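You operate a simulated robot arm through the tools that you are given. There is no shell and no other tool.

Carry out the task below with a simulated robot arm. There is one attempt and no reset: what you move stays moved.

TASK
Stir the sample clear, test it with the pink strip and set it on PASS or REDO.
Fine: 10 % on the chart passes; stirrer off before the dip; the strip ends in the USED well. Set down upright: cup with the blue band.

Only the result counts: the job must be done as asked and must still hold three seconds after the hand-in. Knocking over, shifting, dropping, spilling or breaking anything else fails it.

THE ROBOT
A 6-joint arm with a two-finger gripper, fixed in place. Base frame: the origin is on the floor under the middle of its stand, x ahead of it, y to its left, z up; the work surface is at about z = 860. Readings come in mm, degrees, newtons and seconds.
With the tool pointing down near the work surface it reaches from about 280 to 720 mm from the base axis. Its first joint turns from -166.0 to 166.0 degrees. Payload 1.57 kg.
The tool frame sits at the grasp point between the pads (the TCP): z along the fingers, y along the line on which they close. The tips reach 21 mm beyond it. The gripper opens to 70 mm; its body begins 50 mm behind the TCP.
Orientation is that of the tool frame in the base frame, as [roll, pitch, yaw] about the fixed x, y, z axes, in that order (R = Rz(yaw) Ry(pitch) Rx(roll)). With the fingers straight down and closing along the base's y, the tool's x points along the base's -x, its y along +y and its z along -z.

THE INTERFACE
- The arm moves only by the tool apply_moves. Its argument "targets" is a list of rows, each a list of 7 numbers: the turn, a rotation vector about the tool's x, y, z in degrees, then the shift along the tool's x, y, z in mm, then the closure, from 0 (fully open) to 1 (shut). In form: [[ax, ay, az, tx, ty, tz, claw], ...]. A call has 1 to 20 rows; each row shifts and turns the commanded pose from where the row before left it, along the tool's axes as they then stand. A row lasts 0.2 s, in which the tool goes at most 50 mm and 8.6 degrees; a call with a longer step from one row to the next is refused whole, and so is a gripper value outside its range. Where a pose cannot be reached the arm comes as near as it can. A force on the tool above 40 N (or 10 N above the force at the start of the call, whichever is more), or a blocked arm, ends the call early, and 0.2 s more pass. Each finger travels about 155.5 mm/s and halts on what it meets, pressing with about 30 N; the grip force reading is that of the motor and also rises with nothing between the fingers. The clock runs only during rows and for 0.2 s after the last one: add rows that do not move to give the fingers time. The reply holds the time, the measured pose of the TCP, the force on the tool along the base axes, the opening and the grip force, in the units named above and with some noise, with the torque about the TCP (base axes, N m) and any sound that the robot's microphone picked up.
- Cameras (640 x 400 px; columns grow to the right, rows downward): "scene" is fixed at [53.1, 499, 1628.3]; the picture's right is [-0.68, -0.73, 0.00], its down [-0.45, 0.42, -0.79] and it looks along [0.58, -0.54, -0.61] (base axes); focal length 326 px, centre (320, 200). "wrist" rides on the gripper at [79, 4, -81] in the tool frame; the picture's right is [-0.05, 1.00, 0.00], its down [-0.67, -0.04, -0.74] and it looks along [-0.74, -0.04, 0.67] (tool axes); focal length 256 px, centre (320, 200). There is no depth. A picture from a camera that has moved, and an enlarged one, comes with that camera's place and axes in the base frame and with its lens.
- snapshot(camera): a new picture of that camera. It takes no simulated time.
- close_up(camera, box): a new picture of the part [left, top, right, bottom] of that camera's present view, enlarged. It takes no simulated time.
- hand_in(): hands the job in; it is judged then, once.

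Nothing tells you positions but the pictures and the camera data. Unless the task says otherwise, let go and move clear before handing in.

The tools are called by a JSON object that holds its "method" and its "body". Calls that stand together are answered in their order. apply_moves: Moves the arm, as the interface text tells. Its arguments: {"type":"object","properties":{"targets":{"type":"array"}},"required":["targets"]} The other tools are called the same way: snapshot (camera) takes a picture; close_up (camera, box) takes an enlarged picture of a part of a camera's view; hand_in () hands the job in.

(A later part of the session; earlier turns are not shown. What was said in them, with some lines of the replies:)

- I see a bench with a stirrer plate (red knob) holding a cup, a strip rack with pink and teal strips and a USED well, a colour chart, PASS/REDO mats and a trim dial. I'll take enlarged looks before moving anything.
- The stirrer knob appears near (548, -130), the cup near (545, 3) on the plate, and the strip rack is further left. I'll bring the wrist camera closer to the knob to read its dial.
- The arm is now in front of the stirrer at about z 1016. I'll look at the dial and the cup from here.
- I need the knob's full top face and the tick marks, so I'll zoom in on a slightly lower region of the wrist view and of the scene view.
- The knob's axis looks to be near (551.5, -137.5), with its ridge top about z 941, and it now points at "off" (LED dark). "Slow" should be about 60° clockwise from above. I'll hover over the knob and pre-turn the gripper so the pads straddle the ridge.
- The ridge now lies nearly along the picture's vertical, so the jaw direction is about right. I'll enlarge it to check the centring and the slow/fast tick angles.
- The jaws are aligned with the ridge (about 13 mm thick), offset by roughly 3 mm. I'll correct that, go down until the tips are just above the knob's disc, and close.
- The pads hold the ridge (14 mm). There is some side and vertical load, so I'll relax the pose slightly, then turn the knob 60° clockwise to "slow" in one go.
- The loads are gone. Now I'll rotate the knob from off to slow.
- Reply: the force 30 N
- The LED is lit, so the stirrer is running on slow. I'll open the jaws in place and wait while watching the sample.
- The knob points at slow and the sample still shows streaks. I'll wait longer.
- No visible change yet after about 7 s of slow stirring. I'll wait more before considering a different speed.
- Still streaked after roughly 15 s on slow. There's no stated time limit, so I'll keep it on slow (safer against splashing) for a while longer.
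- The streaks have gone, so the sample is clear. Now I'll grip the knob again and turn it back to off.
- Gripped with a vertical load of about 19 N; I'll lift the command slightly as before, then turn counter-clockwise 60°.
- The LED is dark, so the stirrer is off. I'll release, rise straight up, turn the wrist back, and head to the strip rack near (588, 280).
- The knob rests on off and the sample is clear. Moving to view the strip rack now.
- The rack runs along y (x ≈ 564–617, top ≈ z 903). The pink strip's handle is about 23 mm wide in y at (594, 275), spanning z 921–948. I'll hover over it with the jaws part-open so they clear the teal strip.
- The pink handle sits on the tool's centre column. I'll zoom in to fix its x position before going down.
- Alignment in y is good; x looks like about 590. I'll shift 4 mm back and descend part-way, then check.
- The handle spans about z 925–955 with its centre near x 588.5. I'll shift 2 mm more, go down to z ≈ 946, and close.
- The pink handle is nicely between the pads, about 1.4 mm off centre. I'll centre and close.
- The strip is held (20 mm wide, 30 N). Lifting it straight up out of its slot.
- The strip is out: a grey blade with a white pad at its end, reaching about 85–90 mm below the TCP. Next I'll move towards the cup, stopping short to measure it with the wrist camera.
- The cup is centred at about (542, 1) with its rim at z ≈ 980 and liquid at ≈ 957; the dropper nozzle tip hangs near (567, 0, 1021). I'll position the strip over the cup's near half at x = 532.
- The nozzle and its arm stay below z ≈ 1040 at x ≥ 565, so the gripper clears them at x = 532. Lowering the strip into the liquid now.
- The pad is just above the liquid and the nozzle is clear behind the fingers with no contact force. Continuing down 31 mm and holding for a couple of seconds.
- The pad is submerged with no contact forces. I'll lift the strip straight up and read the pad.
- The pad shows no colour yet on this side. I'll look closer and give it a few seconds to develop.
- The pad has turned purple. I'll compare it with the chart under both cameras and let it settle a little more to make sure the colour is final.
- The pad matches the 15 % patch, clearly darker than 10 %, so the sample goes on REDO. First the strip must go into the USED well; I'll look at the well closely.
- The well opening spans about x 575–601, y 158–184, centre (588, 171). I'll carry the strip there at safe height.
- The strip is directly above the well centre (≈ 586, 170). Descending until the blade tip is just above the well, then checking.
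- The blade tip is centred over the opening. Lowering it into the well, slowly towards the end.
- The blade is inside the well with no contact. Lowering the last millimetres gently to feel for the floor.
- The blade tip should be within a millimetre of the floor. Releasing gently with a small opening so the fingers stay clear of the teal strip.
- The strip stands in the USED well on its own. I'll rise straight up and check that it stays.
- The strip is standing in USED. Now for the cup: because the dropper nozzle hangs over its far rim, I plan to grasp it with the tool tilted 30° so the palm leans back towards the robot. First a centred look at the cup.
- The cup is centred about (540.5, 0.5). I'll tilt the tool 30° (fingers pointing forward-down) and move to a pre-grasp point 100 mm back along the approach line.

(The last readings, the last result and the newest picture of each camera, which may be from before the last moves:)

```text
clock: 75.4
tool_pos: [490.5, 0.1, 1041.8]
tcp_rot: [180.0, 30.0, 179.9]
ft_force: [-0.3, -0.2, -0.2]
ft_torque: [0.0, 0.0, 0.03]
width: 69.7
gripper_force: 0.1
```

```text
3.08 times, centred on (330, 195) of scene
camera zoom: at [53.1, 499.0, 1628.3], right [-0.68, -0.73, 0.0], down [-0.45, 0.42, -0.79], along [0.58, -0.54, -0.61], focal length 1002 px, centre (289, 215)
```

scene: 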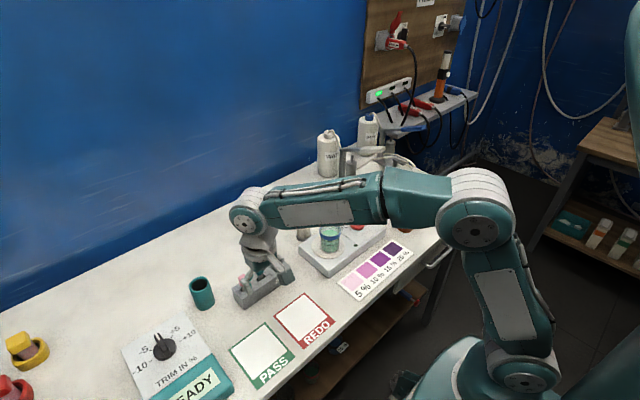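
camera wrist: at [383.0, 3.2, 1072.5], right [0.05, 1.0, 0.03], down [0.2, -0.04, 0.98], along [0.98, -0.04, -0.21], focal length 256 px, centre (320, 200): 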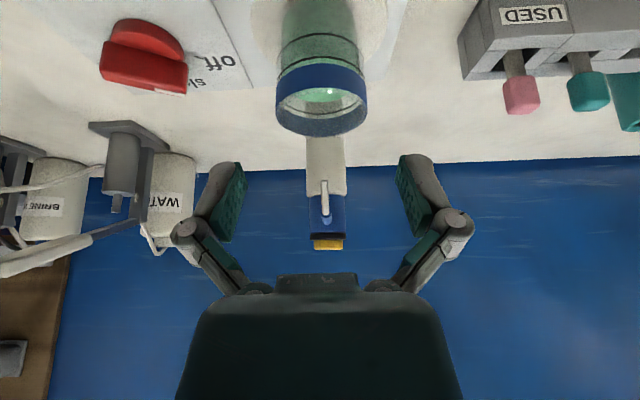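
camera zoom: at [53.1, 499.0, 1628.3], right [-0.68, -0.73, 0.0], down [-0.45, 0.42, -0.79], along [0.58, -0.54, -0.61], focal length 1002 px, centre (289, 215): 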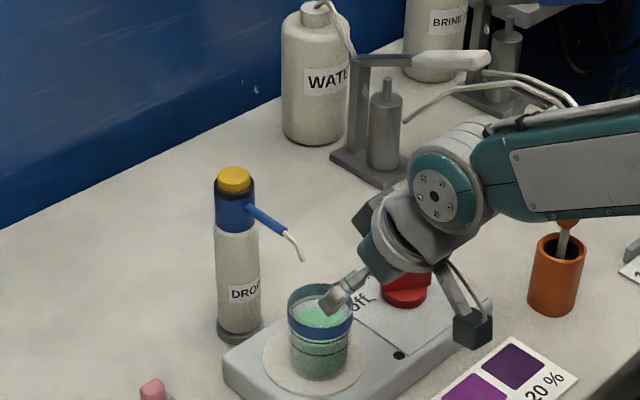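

The tilted pose is good and the palm is well away from the nozzle. I'll approach 55 mm along the tool axis with a small y correction and look again.

{"method": "apply_moves", "body": {"targets": [[0, 0, 0, 0, 0.8, 20, 0], [0, 0, 0, 0, 0, 20, 0], [0, 0, 0, 0, 0, 15, 0], [0, 0, 0, 0, 0, 0, 0]]}}

{"method": "snapshot", "body": {"camera": "wrist"}}

{"method": "close_up", "body": {"camera": "scene", "box": [280, 170, 380, 262]}}

```text
clock: 76.4
tool_pos: [517.8, 1.5, 993.3]
tcp_rot: [-180.0, 30.0, 179.9]
ft_force: [0.7, -0.9, -0.2]
ft_torque: [-0.01, 0.0, -0.02]
width: 70.1
gripper_force: 0.0
```

```text
taken
camera wrist: at [410.3, 4.6, 1024.7], right [0.05, 1.0, 0.03], down [0.21, -0.04, 0.98], along [0.98, -0.04, -0.21], focal length 256 px, centre (320, 200)
```

wrist: 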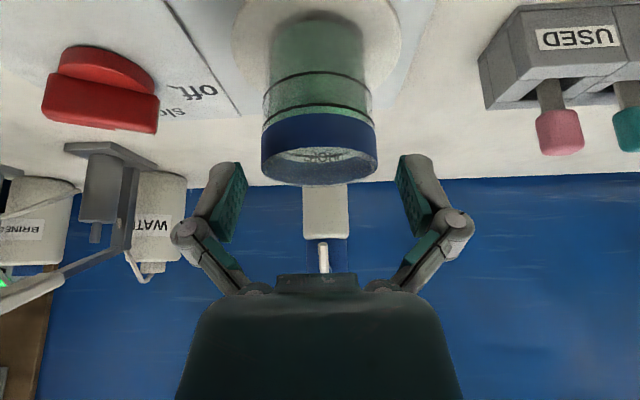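

```text
4.35 times, centred on (330, 216) of scene
camera zoom: at [53.1, 499.0, 1628.3], right [-0.68, -0.73, 0.0], down [-0.45, 0.42, -0.79], along [0.58, -0.54, -0.61], focal length 1416 px, centre (276, 130)
```

zoom: 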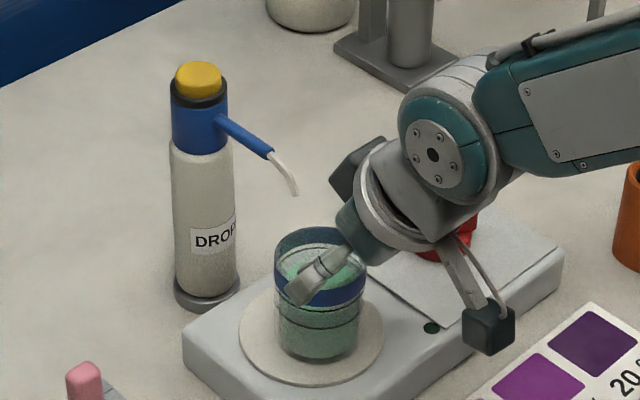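

The cup is centred between the pads (62 mm wide vs 70 mm opening). Continuing the approach in small steps.

{"method": "apply_moves", "body": {"targets": [[0, 0, 0, 0, 0, 8, 0], [0, 0, 0, 0, 0, 8, 0], [0, 0, 0, 0, 0, 6, 0], [0, 0, 0, 0, 0, 0, 0]]}}

{"method": "snapshot", "body": {"camera": "wrist"}}

```text
clock: 77.4
tool_pos: [528.8, 1.7, 973.7]
tcp_rot: [-179.9, 30.1, 179.9]
ft_force: [-0.2, -0.6, -0.2]
ft_torque: [0.02, 0.01, -0.03]
width: 70.2
gripper_force: 0.0
```

```text
taken
camera wrist: at [421.4, 4.8, 1005.3], right [0.05, 1.0, 0.03], down [0.21, -0.04, 0.98], along [0.98, -0.04, -0.21], focal length 256 px, centre (320, 200)
```

wrist: 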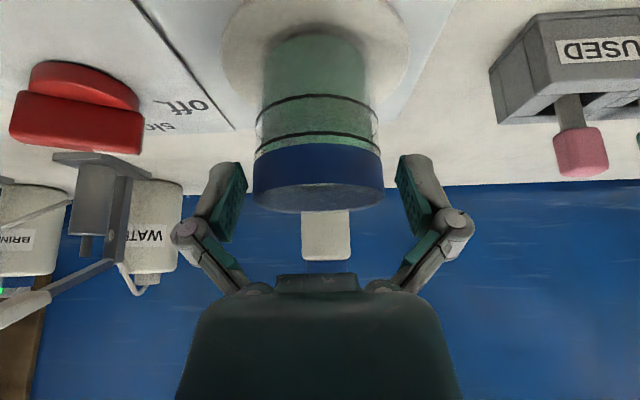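

{"method": "apply_moves", "body": {"targets": [[0, 0, 0, 0, -0.8, 8, 0], [0, 0, 0, 0, 0, 8, 0], [0, 0, 0, 0, 0, 7, 0], [0, 0, 0, 0, 0, 0, 0]]}}

{"method": "snapshot", "body": {"camera": "wrist"}}

{"method": "close_up", "body": {"camera": "scene", "box": [280, 170, 380, 262]}}

```text
clock: 78.4
tool_pos: [540.9, 0.2, 953.3]
tcp_rot: [179.9, 30.0, 179.9]
ft_force: [-0.2, 0.1, 0.4]
ft_torque: [-0.04, -0.01, -0.05]
width: 70.3
gripper_force: 0.0
```

```text
taken
camera wrist: at [433.1, 3.9, 985.3], right [0.05, 1.0, 0.03], down [0.21, -0.04, 0.98], along [0.98, -0.04, -0.21], focal length 256 px, centre (320, 200)
```

wrist: 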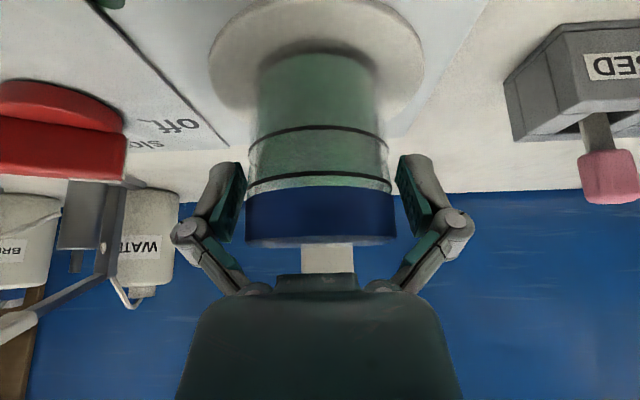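

```text
4.35 times, centred on (330, 216) of scene
camera zoom: at [53.1, 499.0, 1628.3], right [-0.68, -0.73, 0.0], down [-0.45, 0.42, -0.79], along [0.58, -0.54, -0.61], focal length 1416 px, centre (276, 130)
```

zoom: 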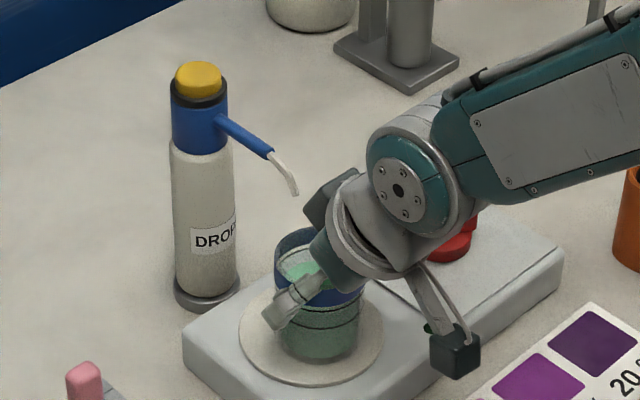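

The cup is between the pads with no contact and the palm clears the rim. Closing gently.

{"method": "apply_moves", "body": {"targets": [[0, 0, 0, 0, 0, 0, 0.05], [0, 0, 0, 0, 0, 0, 0.1], [0, 0, 0, 0, 0, 0, 0.15], [0, 0, 0, 0, 0, 0, 0.25], [0, 0, 0, 0, 0, 0, 0.25]]}}

{"method": "snapshot", "body": {"camera": "wrist"}}

```text
clock: 79.6
tool_pos: [540.7, 0.8, 954.1]
tcp_rot: [180.0, 30.0, 179.9]
ft_force: [0.6, -0.4, 3.0]
ft_torque: [0.01, 0.03, -0.03]
width: 61.7
gripper_force: 29.9
```

```text
taken
camera wrist: at [432.9, 3.8, 985.5], right [0.05, 1.0, 0.03], down [0.2, -0.04, 0.98], along [0.98, -0.04, -0.21], focal length 256 px, centre (320, 200)
```

wrist: 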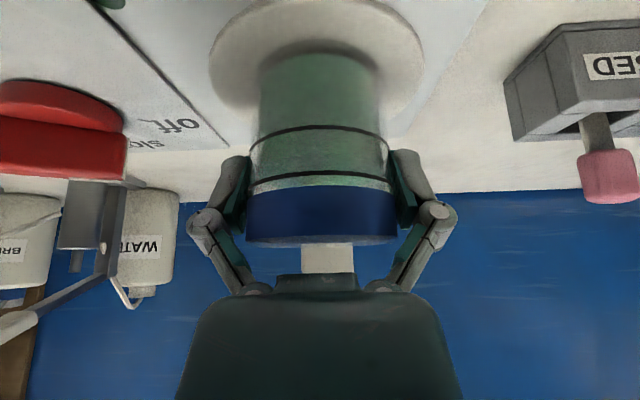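

Gripped at 61.7 mm. Lifting a small 14 mm straight up (nozzle is 40 mm above the rim), slowly to avoid sloshing.

{"method": "apply_moves", "body": {"targets": [[0, 0, 0, -1, 0, -1.73, 0.25], [0, 0, 0, -1.5, 0, -2.6, 0.25], [0, 0, 0, -2, 0, -3.46, 0.25], [0, 0, 0, -1.5, 0, -2.6, 0.25], [0, 0, 0, -1, 0, -1.73, 0.25], [0, 0, 0, 0, 0, 0, 0.25]]}}

{"method": "snapshot", "body": {"camera": "wrist"}}

{"method": "close_up", "body": {"camera": "scene", "box": [280, 170, 380, 262]}}

```text
clock: 81.0
tool_pos: [539.5, -0.0, 968.5]
tcp_rot: [179.9, 30.0, 179.9]
ft_force: [-1.3, -0.3, 0.9]
ft_torque: [0.04, 0.01, -0.03]
width: 61.5
gripper_force: 29.9
```

```text
taken
camera wrist: at [432.8, 3.9, 999.7], right [0.05, 1.0, 0.03], down [0.2, -0.04, 0.98], along [0.98, -0.04, -0.21], focal length 256 px, centre (320, 200)
```

wrist: 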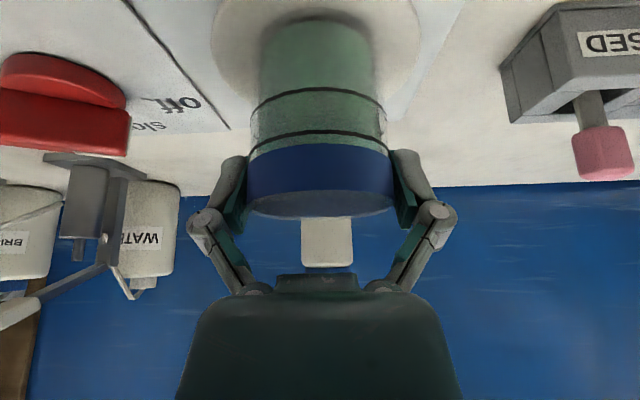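

```text
4.35 times, centred on (330, 216) of scene
camera zoom: at [53.1, 499.0, 1628.3], right [-0.68, -0.73, 0.0], down [-0.45, 0.42, -0.79], along [0.58, -0.54, -0.61], focal length 1416 px, centre (276, 130)
```

zoom: 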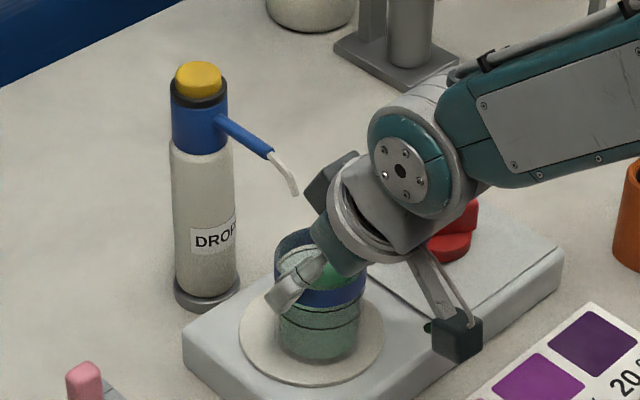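

The wrist view suggests the pads may have slid up along the cup instead of lifting it. I'll check the details before doing anything else.

{"method": "close_up", "body": {"camera": "scene", "box": [310, 205, 370, 262]}}

{"method": "close_up", "body": {"camera": "wrist", "box": [200, 0, 440, 260]}}

```text
7.02 times, centred on (340, 234) of scene
camera zoom: at [53.1, 499.0, 1628.3], right [-0.68, -0.73, 0.0], down [-0.45, 0.42, -0.79], along [0.58, -0.54, -0.61], focal length 2286 px, centre (180, -35)
```

zoom: 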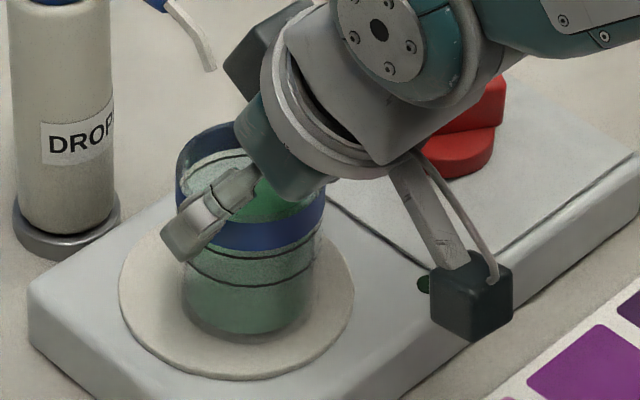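

```text
1.54 times, centred on (320, 130) of wrist
camera zoom: at [432.8, 3.9, 999.7], right [0.05, 1.0, 0.03], down [0.2, -0.04, 0.98], along [0.98, -0.04, -0.21], focal length 394 px, centre (320, 308)
```

zoom: 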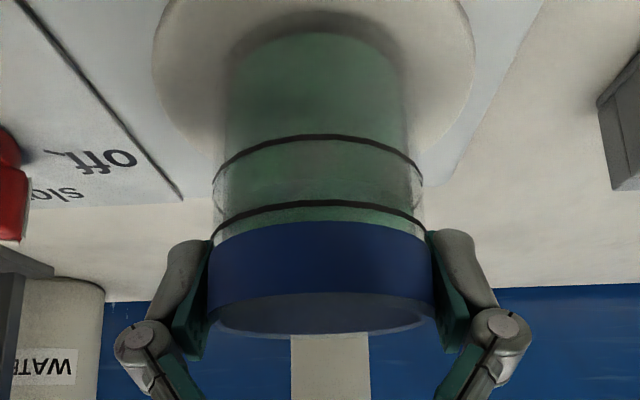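

The cup is still on its plate: the pads slipped up over the band. I'll make a tiny test lift to see whether the tool carries any load.

{"method": "apply_moves", "body": {"targets": [[0, 0, 0, -1, 0, -1.73, 0.4]]}}

{"method": "close_up", "body": {"camera": "wrist", "box": [200, 0, 440, 260]}}

```text
clock: 81.4
tool_pos: [540.0, 1.4, 969.3]
tcp_rot: [180.0, 29.9, 179.9]
ft_force: [0.9, -0.3, -0.4]
ft_torque: [-0.02, 0.02, 0.0]
width: 61.2
gripper_force: 29.9
```

```text
1.54 times, centred on (320, 130) of wrist
camera zoom: at [432.6, 3.9, 1001.2], right [0.05, 1.0, 0.03], down [0.21, -0.04, 0.98], along [0.98, -0.04, -0.21], focal length 394 px, centre (320, 308)
```

zoom: 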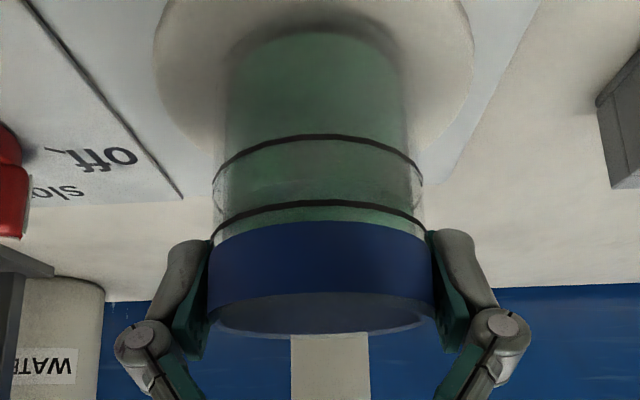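

After this test lift the cup looks unchanged relative to the fingers while the plate moved, so it may now be held. I'll lift another 4 mm and compare again.

{"method": "apply_moves", "body": {"targets": [[0, 0, 0, -1, 0, -1.73, 0.4], [0, 0, 0, -1, 0, -1.73, 0.4], [0, 0, 0, 0, 0, 0, 0.4]]}}

{"method": "close_up", "body": {"camera": "wrist", "box": [200, 0, 440, 260]}}

{"method": "close_up", "body": {"camera": "scene", "box": [310, 205, 370, 262]}}

```text
clock: 82.2
tool_pos: [541.3, 1.5, 973.8]
tcp_rot: [180.0, 29.9, 179.9]
ft_force: [0.4, 0.0, -2.2]
ft_torque: [-0.03, 0.02, -0.02]
width: 61.2
gripper_force: 30.1
```

```text
1.54 times, centred on (320, 130) of wrist
camera zoom: at [432.7, 3.9, 1005.5], right [0.05, 1.0, 0.03], down [0.21, -0.04, 0.98], along [0.98, -0.04, -0.21], focal length 394 px, centre (320, 308)
```

zoom: 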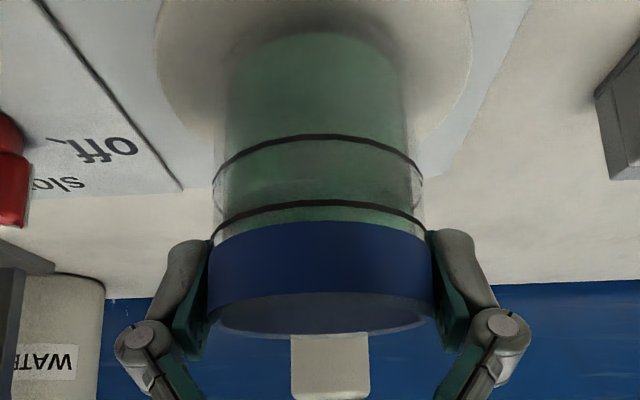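

```text
7.02 times, centred on (340, 234) of scene
camera zoom: at [53.1, 499.0, 1628.3], right [-0.68, -0.73, 0.0], down [-0.45, 0.42, -0.79], along [0.58, -0.54, -0.61], focal length 2286 px, centre (180, -35)
```

zoom: 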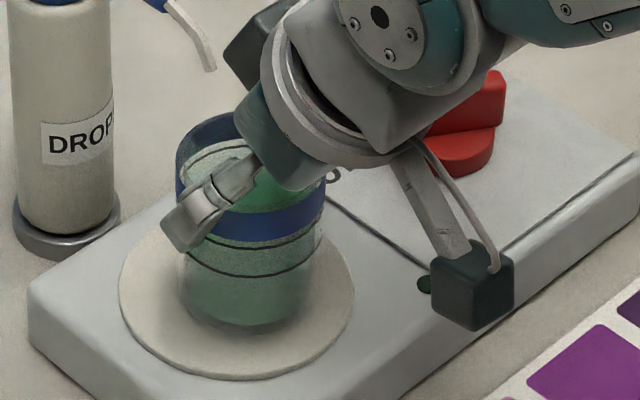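

Now the cup is really lifting (its shadow shows underneath, about 2 N load). I'll hold for a second to make sure it doesn't creep.

{"method": "apply_moves", "body": {"targets": [[0, 0, 0, -1.5, 0, -2.6, 0.4], [0, 0, 0, -1.5, 0, -2.6, 0.4], [0, 0, 0, 0, 0, 0, 0.4], [0, 0, 0, 0, 0, 0, 0.4], [0, 0, 0, 0, 0, 0, 0.4], [0, 0, 0, 0, 0, 0, 0.4], [0, 0, 0, 0, 0, 0, 0.4]]}}

{"method": "close_up", "body": {"camera": "wrist", "box": [200, 0, 440, 260]}}

{"method": "close_up", "body": {"camera": "scene", "box": [310, 205, 370, 262]}}

```text
clock: 83.8
tool_pos: [541.5, 1.0, 979.8]
tcp_rot: [180.0, 29.9, 179.9]
ft_force: [-0.5, -0.1, -2.6]
ft_torque: [0.0, -0.01, 0.01]
width: 61.0
gripper_force: 29.7
```

```text
1.54 times, centred on (320, 130) of wrist
camera zoom: at [432.6, 3.6, 1011.3], right [0.05, 1.0, 0.03], down [0.21, -0.04, 0.98], along [0.98, -0.04, -0.21], focal length 394 px, centre (320, 308)
```

zoom: 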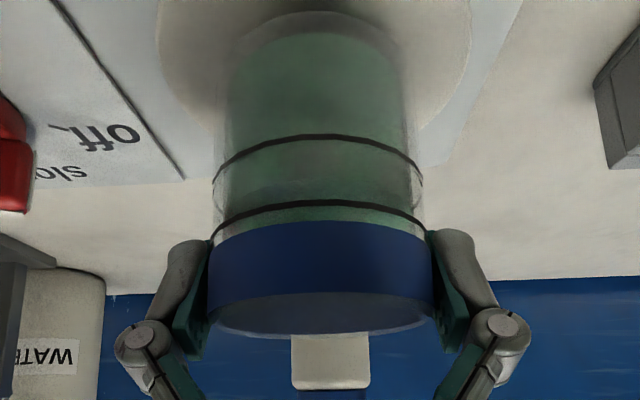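

```text
7.02 times, centred on (340, 234) of scene
camera zoom: at [53.1, 499.0, 1628.3], right [-0.68, -0.73, 0.0], down [-0.45, 0.42, -0.79], along [0.58, -0.54, -0.61], focal length 2286 px, centre (180, -35)
```

zoom: 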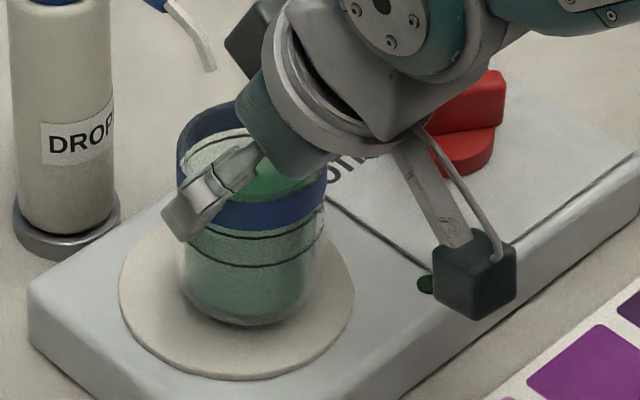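

The cup is firmly held and upright, 12 mm above the plate. I'll slide it back towards the robot (away from under the nozzle), smoothly.

{"method": "apply_moves", "body": {"targets": [[0, 0, 0, 4.33, 0, -2.5, 0.4], [0, 0, 0, 8.66, 0, -5, 0.4], [0, 0, 0, 13, 0, -7.5, 0.4], [0, 0, 0, 15.6, 0, -9, 0.4], [0, 0, 0, 17.3, 0, -10, 0.4], [0, 0, 0, 13, 0, -7.5, 0.4], [0, 0, 0, 8.66, 0, -5, 0.4], [0, 0, 0, 4.33, 0, -2.5, 0.4], [0, 0, 0, 0, 0, 0, 0.4]]}}

{"method": "snapshot", "body": {"camera": "wrist"}}

{"method": "snapshot", "body": {"camera": "scene"}}

```text
clock: 85.8
tool_pos: [442.1, 0.7, 980.5]
tcp_rot: [180.0, 30.0, 179.9]
ft_force: [0.4, -0.1, -2.2]
ft_torque: [-0.02, -0.02, -0.01]
width: 61.2
gripper_force: 30.1
```

```text
taken
camera wrist: at [334.3, 4.0, 1011.6], right [0.05, 1.0, 0.03], down [0.21, -0.04, 0.98], along [0.98, -0.04, -0.21], focal length 256 px, centre (320, 200)
```

wrist: 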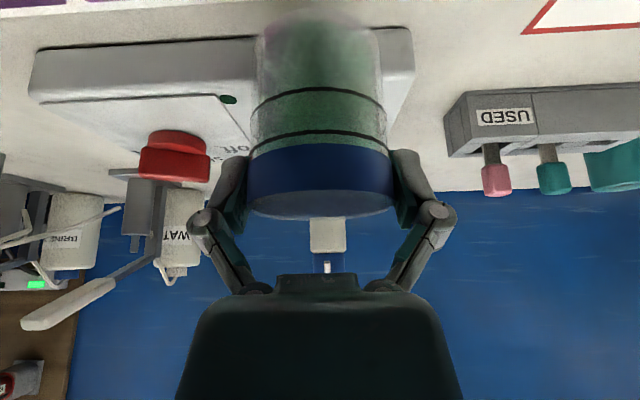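

```text
taken
```

scene: 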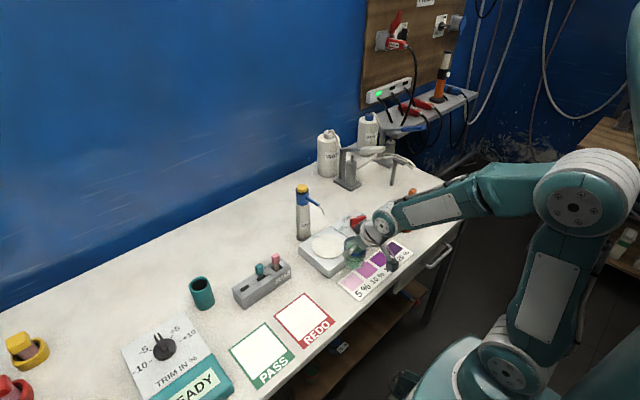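

The cup is clear of the stirrer and still upright. Moving it sideways to over the REDO mat at about (441, 200).

{"method": "apply_moves", "body": {"targets": [[0, 0, 0, 0, 5, 0, 0.4], [0, 0, 0, 0, 10, 0, 0.4], [0, 0, 0, 0, 16, 0, 0.4], [0, 0, 0, 0, 20, 0, 0.4], [0, 0, 0, 0, 22, 0, 0.4], [0, 0, 0, 0, 22, 0, 0.4], [0, 0, 0, 0, 22, 0, 0.4], [0, 0, 0, 0, 22, 0, 0.4], [0, 0, 0, 0, 20, 0, 0.4], [0, 0, 0, 0, 18, 0, 0.4], [0, 0, 0, 0, 12, 0, 0.4], [0, 0, 0, 0, 7, 0, 0.4], [0, 0, 0, 0, 3, 0, 0.4], [0, 0, 0, 0, 0, 0, 0.4]]}}

{"method": "snapshot", "body": {"camera": "wrist"}}

{"method": "close_up", "body": {"camera": "scene", "box": [220, 220, 380, 380]}}

```text
clock: 88.8
tool_pos: [442.6, 200.2, 979.9]
tcp_rot: [-179.9, 29.9, 179.9]
ft_force: [0.6, -0.2, -1.7]
ft_torque: [0.02, 0.02, -0.01]
width: 61.6
gripper_force: 30.5
```

```text
taken
camera wrist: at [334.8, 203.1, 1011.2], right [0.05, 1.0, 0.03], down [0.21, -0.03, 0.98], along [0.98, -0.04, -0.21], focal length 256 px, centre (320, 200)
```

wrist: 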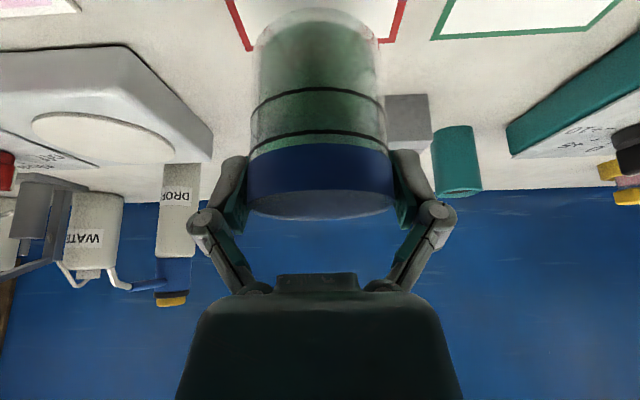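

```text
2.50 times, centred on (300, 300) of scene
camera zoom: at [53.1, 499.0, 1628.3], right [-0.68, -0.73, 0.0], down [-0.45, 0.42, -0.79], along [0.58, -0.54, -0.61], focal length 814 px, centre (370, -50)
```

zoom: 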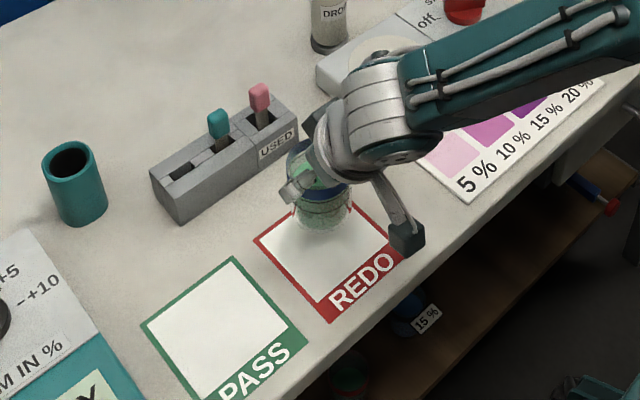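

The cup hangs over the centre of the REDO mat (mat spans y ≈ 147–252, x ≈ 371–495). I'll lower it most of the way, then feel for contact in small steps.

{"method": "apply_moves", "body": {"targets": [[0, 0, 0, 2, 0, 3.46, 0.4], [0, 0, 0, 3, 0, 5.2, 0.4], [0, 0, 0, 4, 0, 6.93, 0.4], [0, 0, 0, 4, 0, 6.93, 0.4], [0, 0, 0, 4, 0, 6.93, 0.4], [0, 0, 0, 3, 0, 5.2, 0.4], [0, 0, 0, 2, 0, 3.46, 0.4], [0, 0, 0, 0, 0, 0, 0.4]]}}

{"method": "close_up", "body": {"camera": "scene", "box": [260, 250, 340, 330]}}

{"method": "snapshot", "body": {"camera": "wrist"}}

```text
clock: 90.6
tool_pos: [441.3, 199.6, 936.1]
tcp_rot: [-179.8, 29.9, 180.0]
ft_force: [-0.6, -0.9, -1.4]
ft_torque: [0.02, 0.01, -0.02]
width: 61.5
gripper_force: 29.9
```

```text
5.00 times, centred on (300, 290) of scene
camera zoom: at [53.1, 499.0, 1628.3], right [-0.68, -0.73, 0.0], down [-0.45, 0.42, -0.79], along [0.58, -0.54, -0.61], focal length 1629 px, centre (420, -250)
```

zoom: 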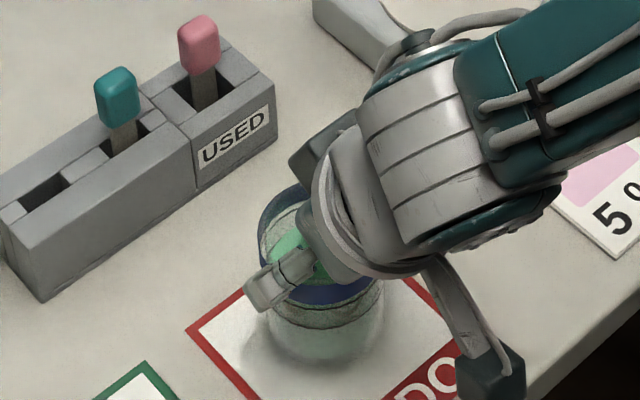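

```text
taken
camera wrist: at [334.9, 203.0, 967.4], right [0.05, 1.0, 0.03], down [0.21, -0.03, 0.98], along [0.98, -0.04, -0.21], focal length 256 px, centre (320, 200)
```

wrist: 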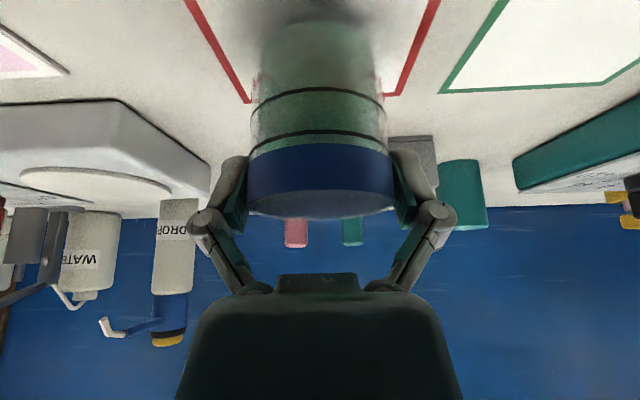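

About 12 mm should remain. Lowering 8 mm, then single-millimetre steps.

{"method": "apply_moves", "body": {"targets": [[0, 0, 0, 1, 0, 1.73, 0.4], [0, 0, 0, 1, 0, 1.73, 0.4], [0, 0, 0, 1, 0, 1.73, 0.4], [0, 0, 0, 0.75, 0, 1.3, 0.4], [0, 0, 0, 0, 0, 0, 0.4]]}}

{"method": "close_up", "body": {"camera": "scene", "box": [260, 250, 340, 330]}}

```text
clock: 91.8
tool_pos: [442.1, 200.7, 928.1]
tcp_rot: [-179.9, 29.9, 179.8]
ft_force: [0.9, -0.5, -2.3]
ft_torque: [0.0, 0.0, -0.03]
width: 61.5
gripper_force: 30.3
```

```text
5.00 times, centred on (300, 290) of scene
camera zoom: at [53.1, 499.0, 1628.3], right [-0.68, -0.73, 0.0], down [-0.45, 0.42, -0.79], along [0.58, -0.54, -0.61], focal length 1629 px, centre (420, -250)
```

zoom: 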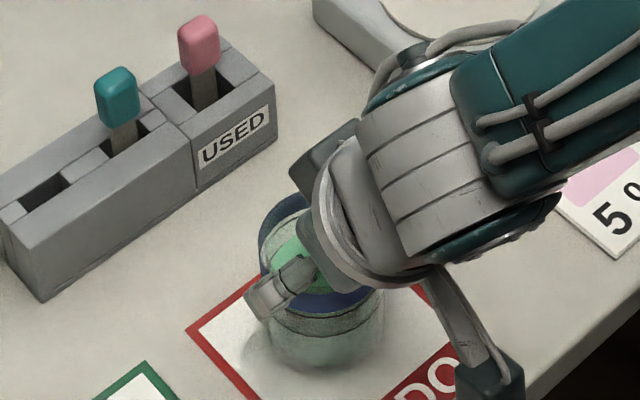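

{"method": "apply_moves", "body": {"targets": [[0, 0, 0, 0.5, 0, 0.87, 0.4], [0, 0, 0, 0.5, 0, 0.87, 0.4], [0, 0, 0, 0, 0, 0, 0.4]]}}

{"method": "apply_moves", "body": {"targets": [[0, 0, 0, 0.5, 0, 0.87, 0.4], [0, 0, 0, 0, 0, 0, 0.4]]}}

{"method": "apply_moves", "body": {"targets": [[0, 0, 0, 0.5, 0, 0.87, 0.4], [0, 0, 0, 0, 0, 0, 0.4]]}}

```text
clock: 92.6
tool_pos: [442.9, 198.5, 926.9]
tcp_rot: [-180.0, 29.9, 179.9]
ft_force: [-0.3, 0.1, -1.8]
ft_torque: [-0.02, -0.03, 0.0]
width: 61.4
gripper_force: 30.0
```

```text
clock: 93.2
tool_pos: [443.1, 200.5, 926.7]
tcp_rot: [-179.9, 29.9, -180.0]
ft_force: [0.1, 0.2, -2.7]
ft_torque: [0.0, 0.0, 0.0]
width: 61.6
gripper_force: 29.8
```

```text
clock: 93.8
tool_pos: [442.4, 199.1, 924.5]
tcp_rot: [-179.9, 29.9, 179.9]
ft_force: [0.1, 0.3, -3.2]
ft_torque: [-0.03, -0.02, 0.0]
width: 61.2
gripper_force: 30.0
```

No contact yet (load still about −2 to −3 N). Continuing in 1 mm steps.

{"method": "apply_moves", "body": {"targets": [[0, 0, 0, 0.5, 0, 0.87, 0.4], [0, 0, 0, 0, 0, 0, 0.4]]}}

{"method": "apply_moves", "body": {"targets": [[0, 0, 0, 0.5, 0, 0.87, 0.4], [0, 0, 0, 0, 0, 0, 0.4]]}}

{"method": "snapshot", "body": {"camera": "wrist"}}

{"method": "close_up", "body": {"camera": "scene", "box": [280, 270, 340, 330]}}

```text
clock: 94.4
tool_pos: [441.8, 198.7, 924.3]
tcp_rot: [-179.9, 30.1, 179.9]
ft_force: [0.4, -0.5, 0.7]
ft_torque: [0.11, 0.02, -0.02]
width: 61.3
gripper_force: 29.3
```

```text
clock: 95.0
tool_pos: [443.6, 200.3, 923.0]
tcp_rot: [-180.0, 30.2, 180.0]
ft_force: [-2.4, -2.9, 14.7]
ft_torque: [0.22, 0.26, -0.03]
width: 61.2
gripper_force: 29.9
```

```text
taken
camera wrist: at [334.7, 203.1, 954.6], right [0.05, 1.0, 0.03], down [0.2, -0.04, 0.98], along [0.98, -0.04, -0.2], focal length 256 px, centre (320, 200)
```

wrist: 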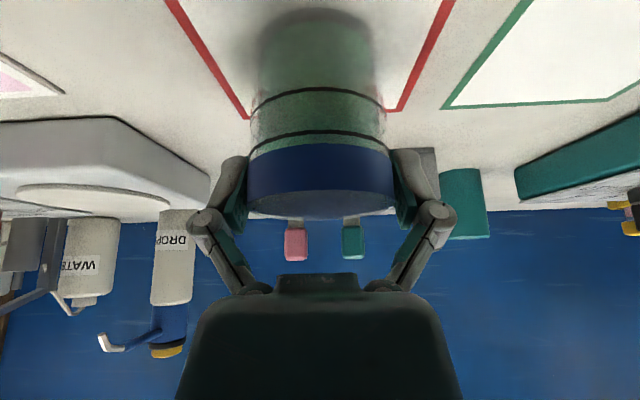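

```text
6.67 times, centred on (310, 300) of scene
camera zoom: at [53.1, 499.0, 1628.3], right [-0.68, -0.73, 0.0], down [-0.45, 0.42, -0.79], along [0.58, -0.54, -0.61], focal length 2172 px, centre (387, -467)
```

zoom: 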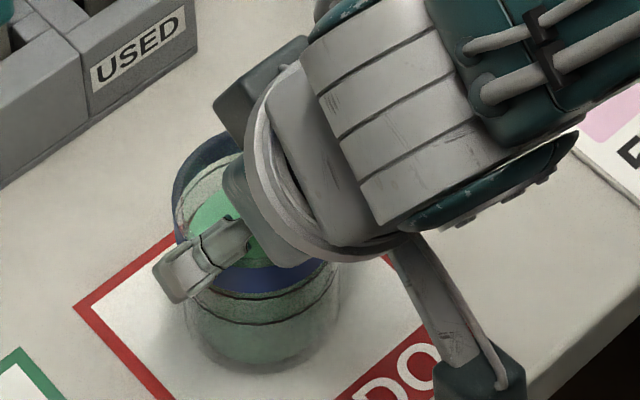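

Contact: +14.7 N, so the cup stands on the mat. I'll back off half a millimetre and open gently.

{"method": "apply_moves", "body": {"targets": [[0, 0, 0, -0.35, 0, -0.6, 0.4], [0, 0, 0, 0, 0, 0, 0.4]]}}

{"method": "apply_moves", "body": {"targets": [[0, 0, 0, 0, 0, 0, 0.14], [0, 0, 0, 0, 0, 0, 0.11], [0, 0, 0, 0, 0, 0, 0.08], [0, 0, 0, 0, 0, 0, 0.04], [0, 0, 0, 0, 0, 0, 0], [0, 0, 0, 0, 0, 0, 0]]}}

{"method": "snapshot", "body": {"camera": "wrist"}}

{"method": "close_up", "body": {"camera": "scene", "box": [260, 250, 360, 340]}}

```text
clock: 95.6
tool_pos: [442.4, 198.8, 923.6]
tcp_rot: [179.9, 30.0, 179.9]
ft_force: [2.6, -1.5, 12.2]
ft_torque: [0.23, -0.34, -0.05]
width: 61.4
gripper_force: 29.7
```

```text
clock: 97.0
tool_pos: [441.8, 198.4, 921.7]
tcp_rot: [-179.9, 29.9, 179.9]
ft_force: [0.1, -0.2, -0.8]
ft_torque: [0.02, -0.02, -0.02]
width: 70.1
gripper_force: 0.2
```

```text
taken
camera wrist: at [334.8, 203.1, 954.3], right [0.05, 1.0, 0.03], down [0.21, -0.04, 0.98], along [0.98, -0.04, -0.21], focal length 256 px, centre (320, 200)
```

wrist: 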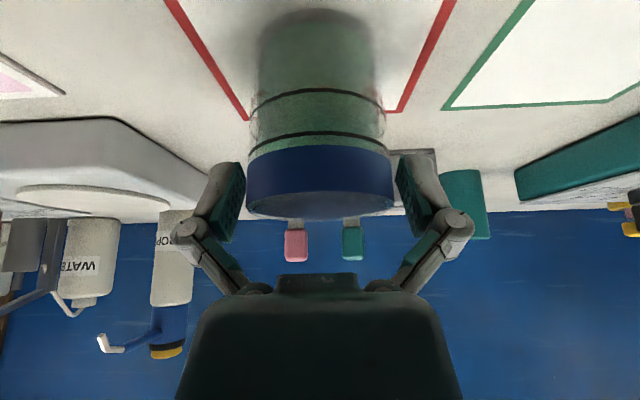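

```text
4.44 times, centred on (310, 295) of scene
camera zoom: at [53.1, 499.0, 1628.3], right [-0.68, -0.73, 0.0], down [-0.45, 0.42, -0.79], along [0.58, -0.54, -0.61], focal length 1448 px, centre (364, -222)
```

zoom: 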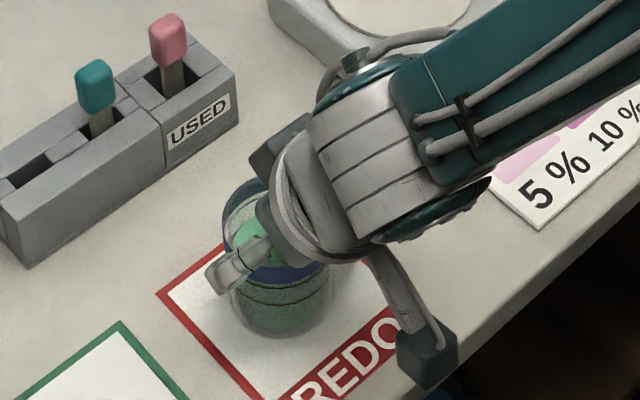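

Released; the cup stands on REDO with the pads open on both sides. Backing out along the tool axis, slowly at first.

{"method": "apply_moves", "body": {"targets": [[0, 0, 0, 0, 0, -5, 0], [0, 0, 0, 0, 0, -10, 0], [0, 0, 0, 0, 0, -15, 0], [0, 0, 0, 0, 0, -20, 0], [0, 0, 0, 0, 0, -25, 0], [0, 0, 0, 0, 0, -30, 0], [0, 0, 0, 0, 0, -30, 0], [0, 0, 0, 0, 0, 0, 0]]}}

{"method": "snapshot", "body": {"camera": "wrist"}}

{"method": "snapshot", "body": {"camera": "scene"}}

```text
clock: 98.8
tool_pos: [374.8, 199.4, 1040.9]
tcp_rot: [-179.9, 30.0, 179.9]
ft_force: [-0.6, 0.5, 0.7]
ft_torque: [0.0, 0.01, 0.01]
width: 70.1
gripper_force: 0.1
```

```text
taken
camera wrist: at [267.0, 202.6, 1072.0], right [0.05, 1.0, 0.03], down [0.21, -0.03, 0.98], along [0.98, -0.04, -0.21], focal length 256 px, centre (320, 200)
```

wrist: 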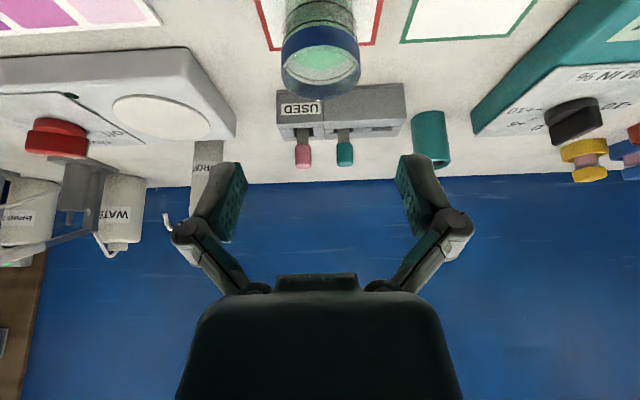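

```text
taken
```

scene: 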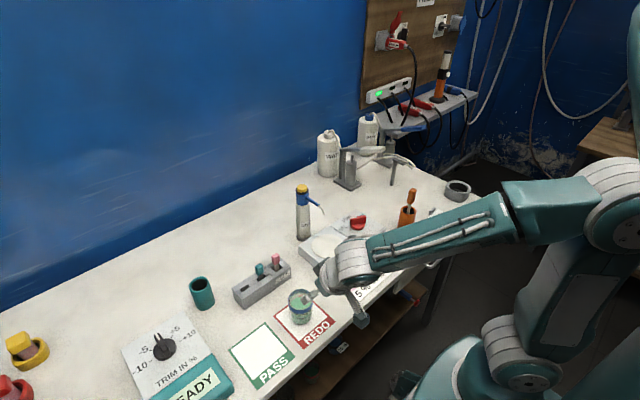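

The cup stands upright on REDO. I'll rise further, straighten the tool and verify the whole scene.

{"method": "apply_moves", "body": {"targets": [[0, 0, 0, -20, 0, -34.6, 0], [0, 0, 0, -20, 0, -34.6, 0], [0, 0, 0, -20, 0, -34.6, 0], [0, 7.5, 0, 0, 0, 0, 0], [0, 7.5, 0, 0, 0, 0, 0], [0, 7.5, 0, 0, 0, 0, 0], [0, 7.5, 0, 0, 0, 0, 0], [0, 0, 0, 0, 0, -30, 0], [0, 0, 0, 0, -40, -20, 0], [0, 0, 0, 0, -40, -20, 0], [0, 0, 0, 0, -45, 0, 0], [0, 0, 0, 0, -45, 0, 0], [0, 0, 0, 0, -45, 0, 0], [0, 0, 0, 0, 0, 0, 0]]}}

{"method": "snapshot", "body": {"camera": "scene"}}

{"method": "close_up", "body": {"camera": "scene", "box": [225, 230, 345, 350]}}

{"method": "snapshot", "body": {"camera": "wrist"}}

```text
clock: 101.8
tool_pos: [374.7, -18.4, 1231.3]
tcp_rot: [-180.0, 0.1, 179.9]
ft_force: [0.1, 1.1, -0.3]
ft_torque: [-0.01, -0.01, 0.03]
width: 70.1
gripper_force: 0.1
```

```text
taken
```

scene: 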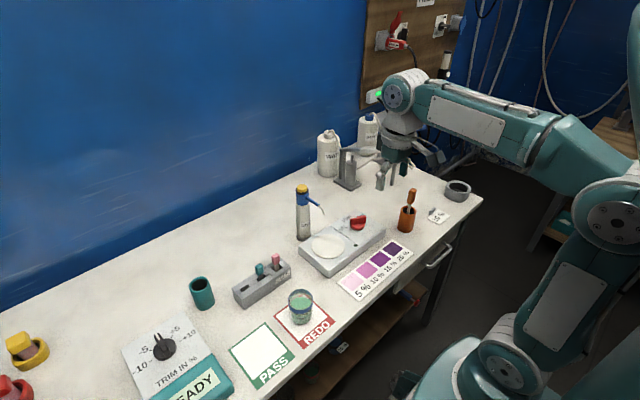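

```text
3.33 times, centred on (285, 290) of scene
camera zoom: at [53.1, 499.0, 1628.3], right [-0.68, -0.73, 0.0], down [-0.45, 0.42, -0.79], along [0.58, -0.54, -0.61], focal length 1086 px, centre (437, -100)
```

zoom: 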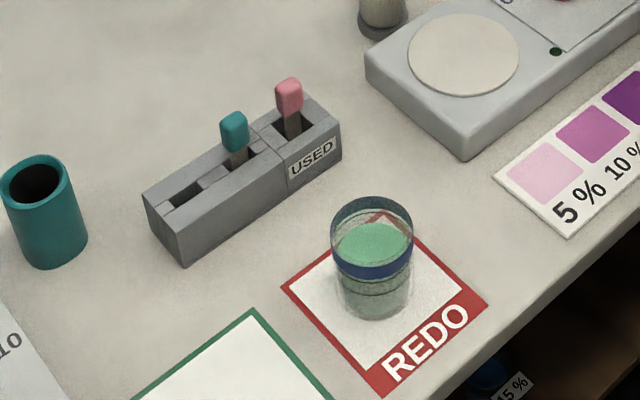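

```text
taken
camera wrist: at [296.6, -14.0, 1312.6], right [0.05, 1.0, 0.0], down [0.67, -0.04, 0.74], along [0.74, -0.04, -0.67], focal length 256 px, centre (320, 200)
```

wrist: 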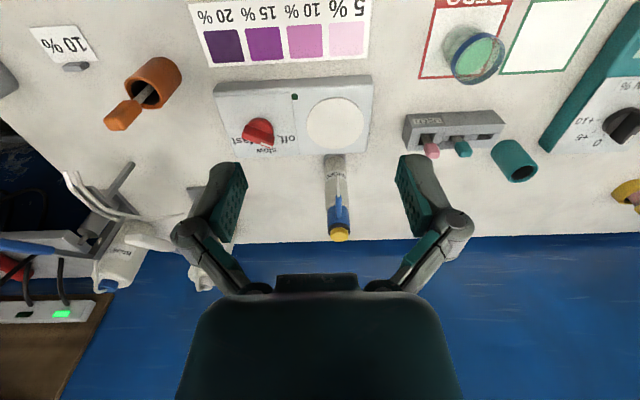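

The cup stands upright and centred on REDO. The pink strip, which read 15 %, is in USED, the stirrer is off, and nothing else appears to have moved. Handing in.

{"method": "hand_in", "body": {}}

```text
The job is handed in.
```

The sample is on REDO: the pink strip read about 15 % on the chart, and only 10 % passes. The job is handed in, but I only got confirmation that it was received, not whether it passed.

- **Stirring:** about 20 s on slow cleared the sample. I turned the stirrer back to off, with its light out, before the dip.
- **Test:** the pad was in the liquid for about 2.5 s, and the purple showed within about 5 s of lifting it out. It matched the 15 % patch and was clearly darker than 10 %.
- **Strip:** the pink strip is standing in the USED well.
- **Cup:** the blue-banded cup is upright in the middle of the REDO mat, released, with the arm moved clear. On the first try the grip slid up the cup without lifting it. The second try held, and I saw no spill.

In the last pictures nothing else on the bench had moved.
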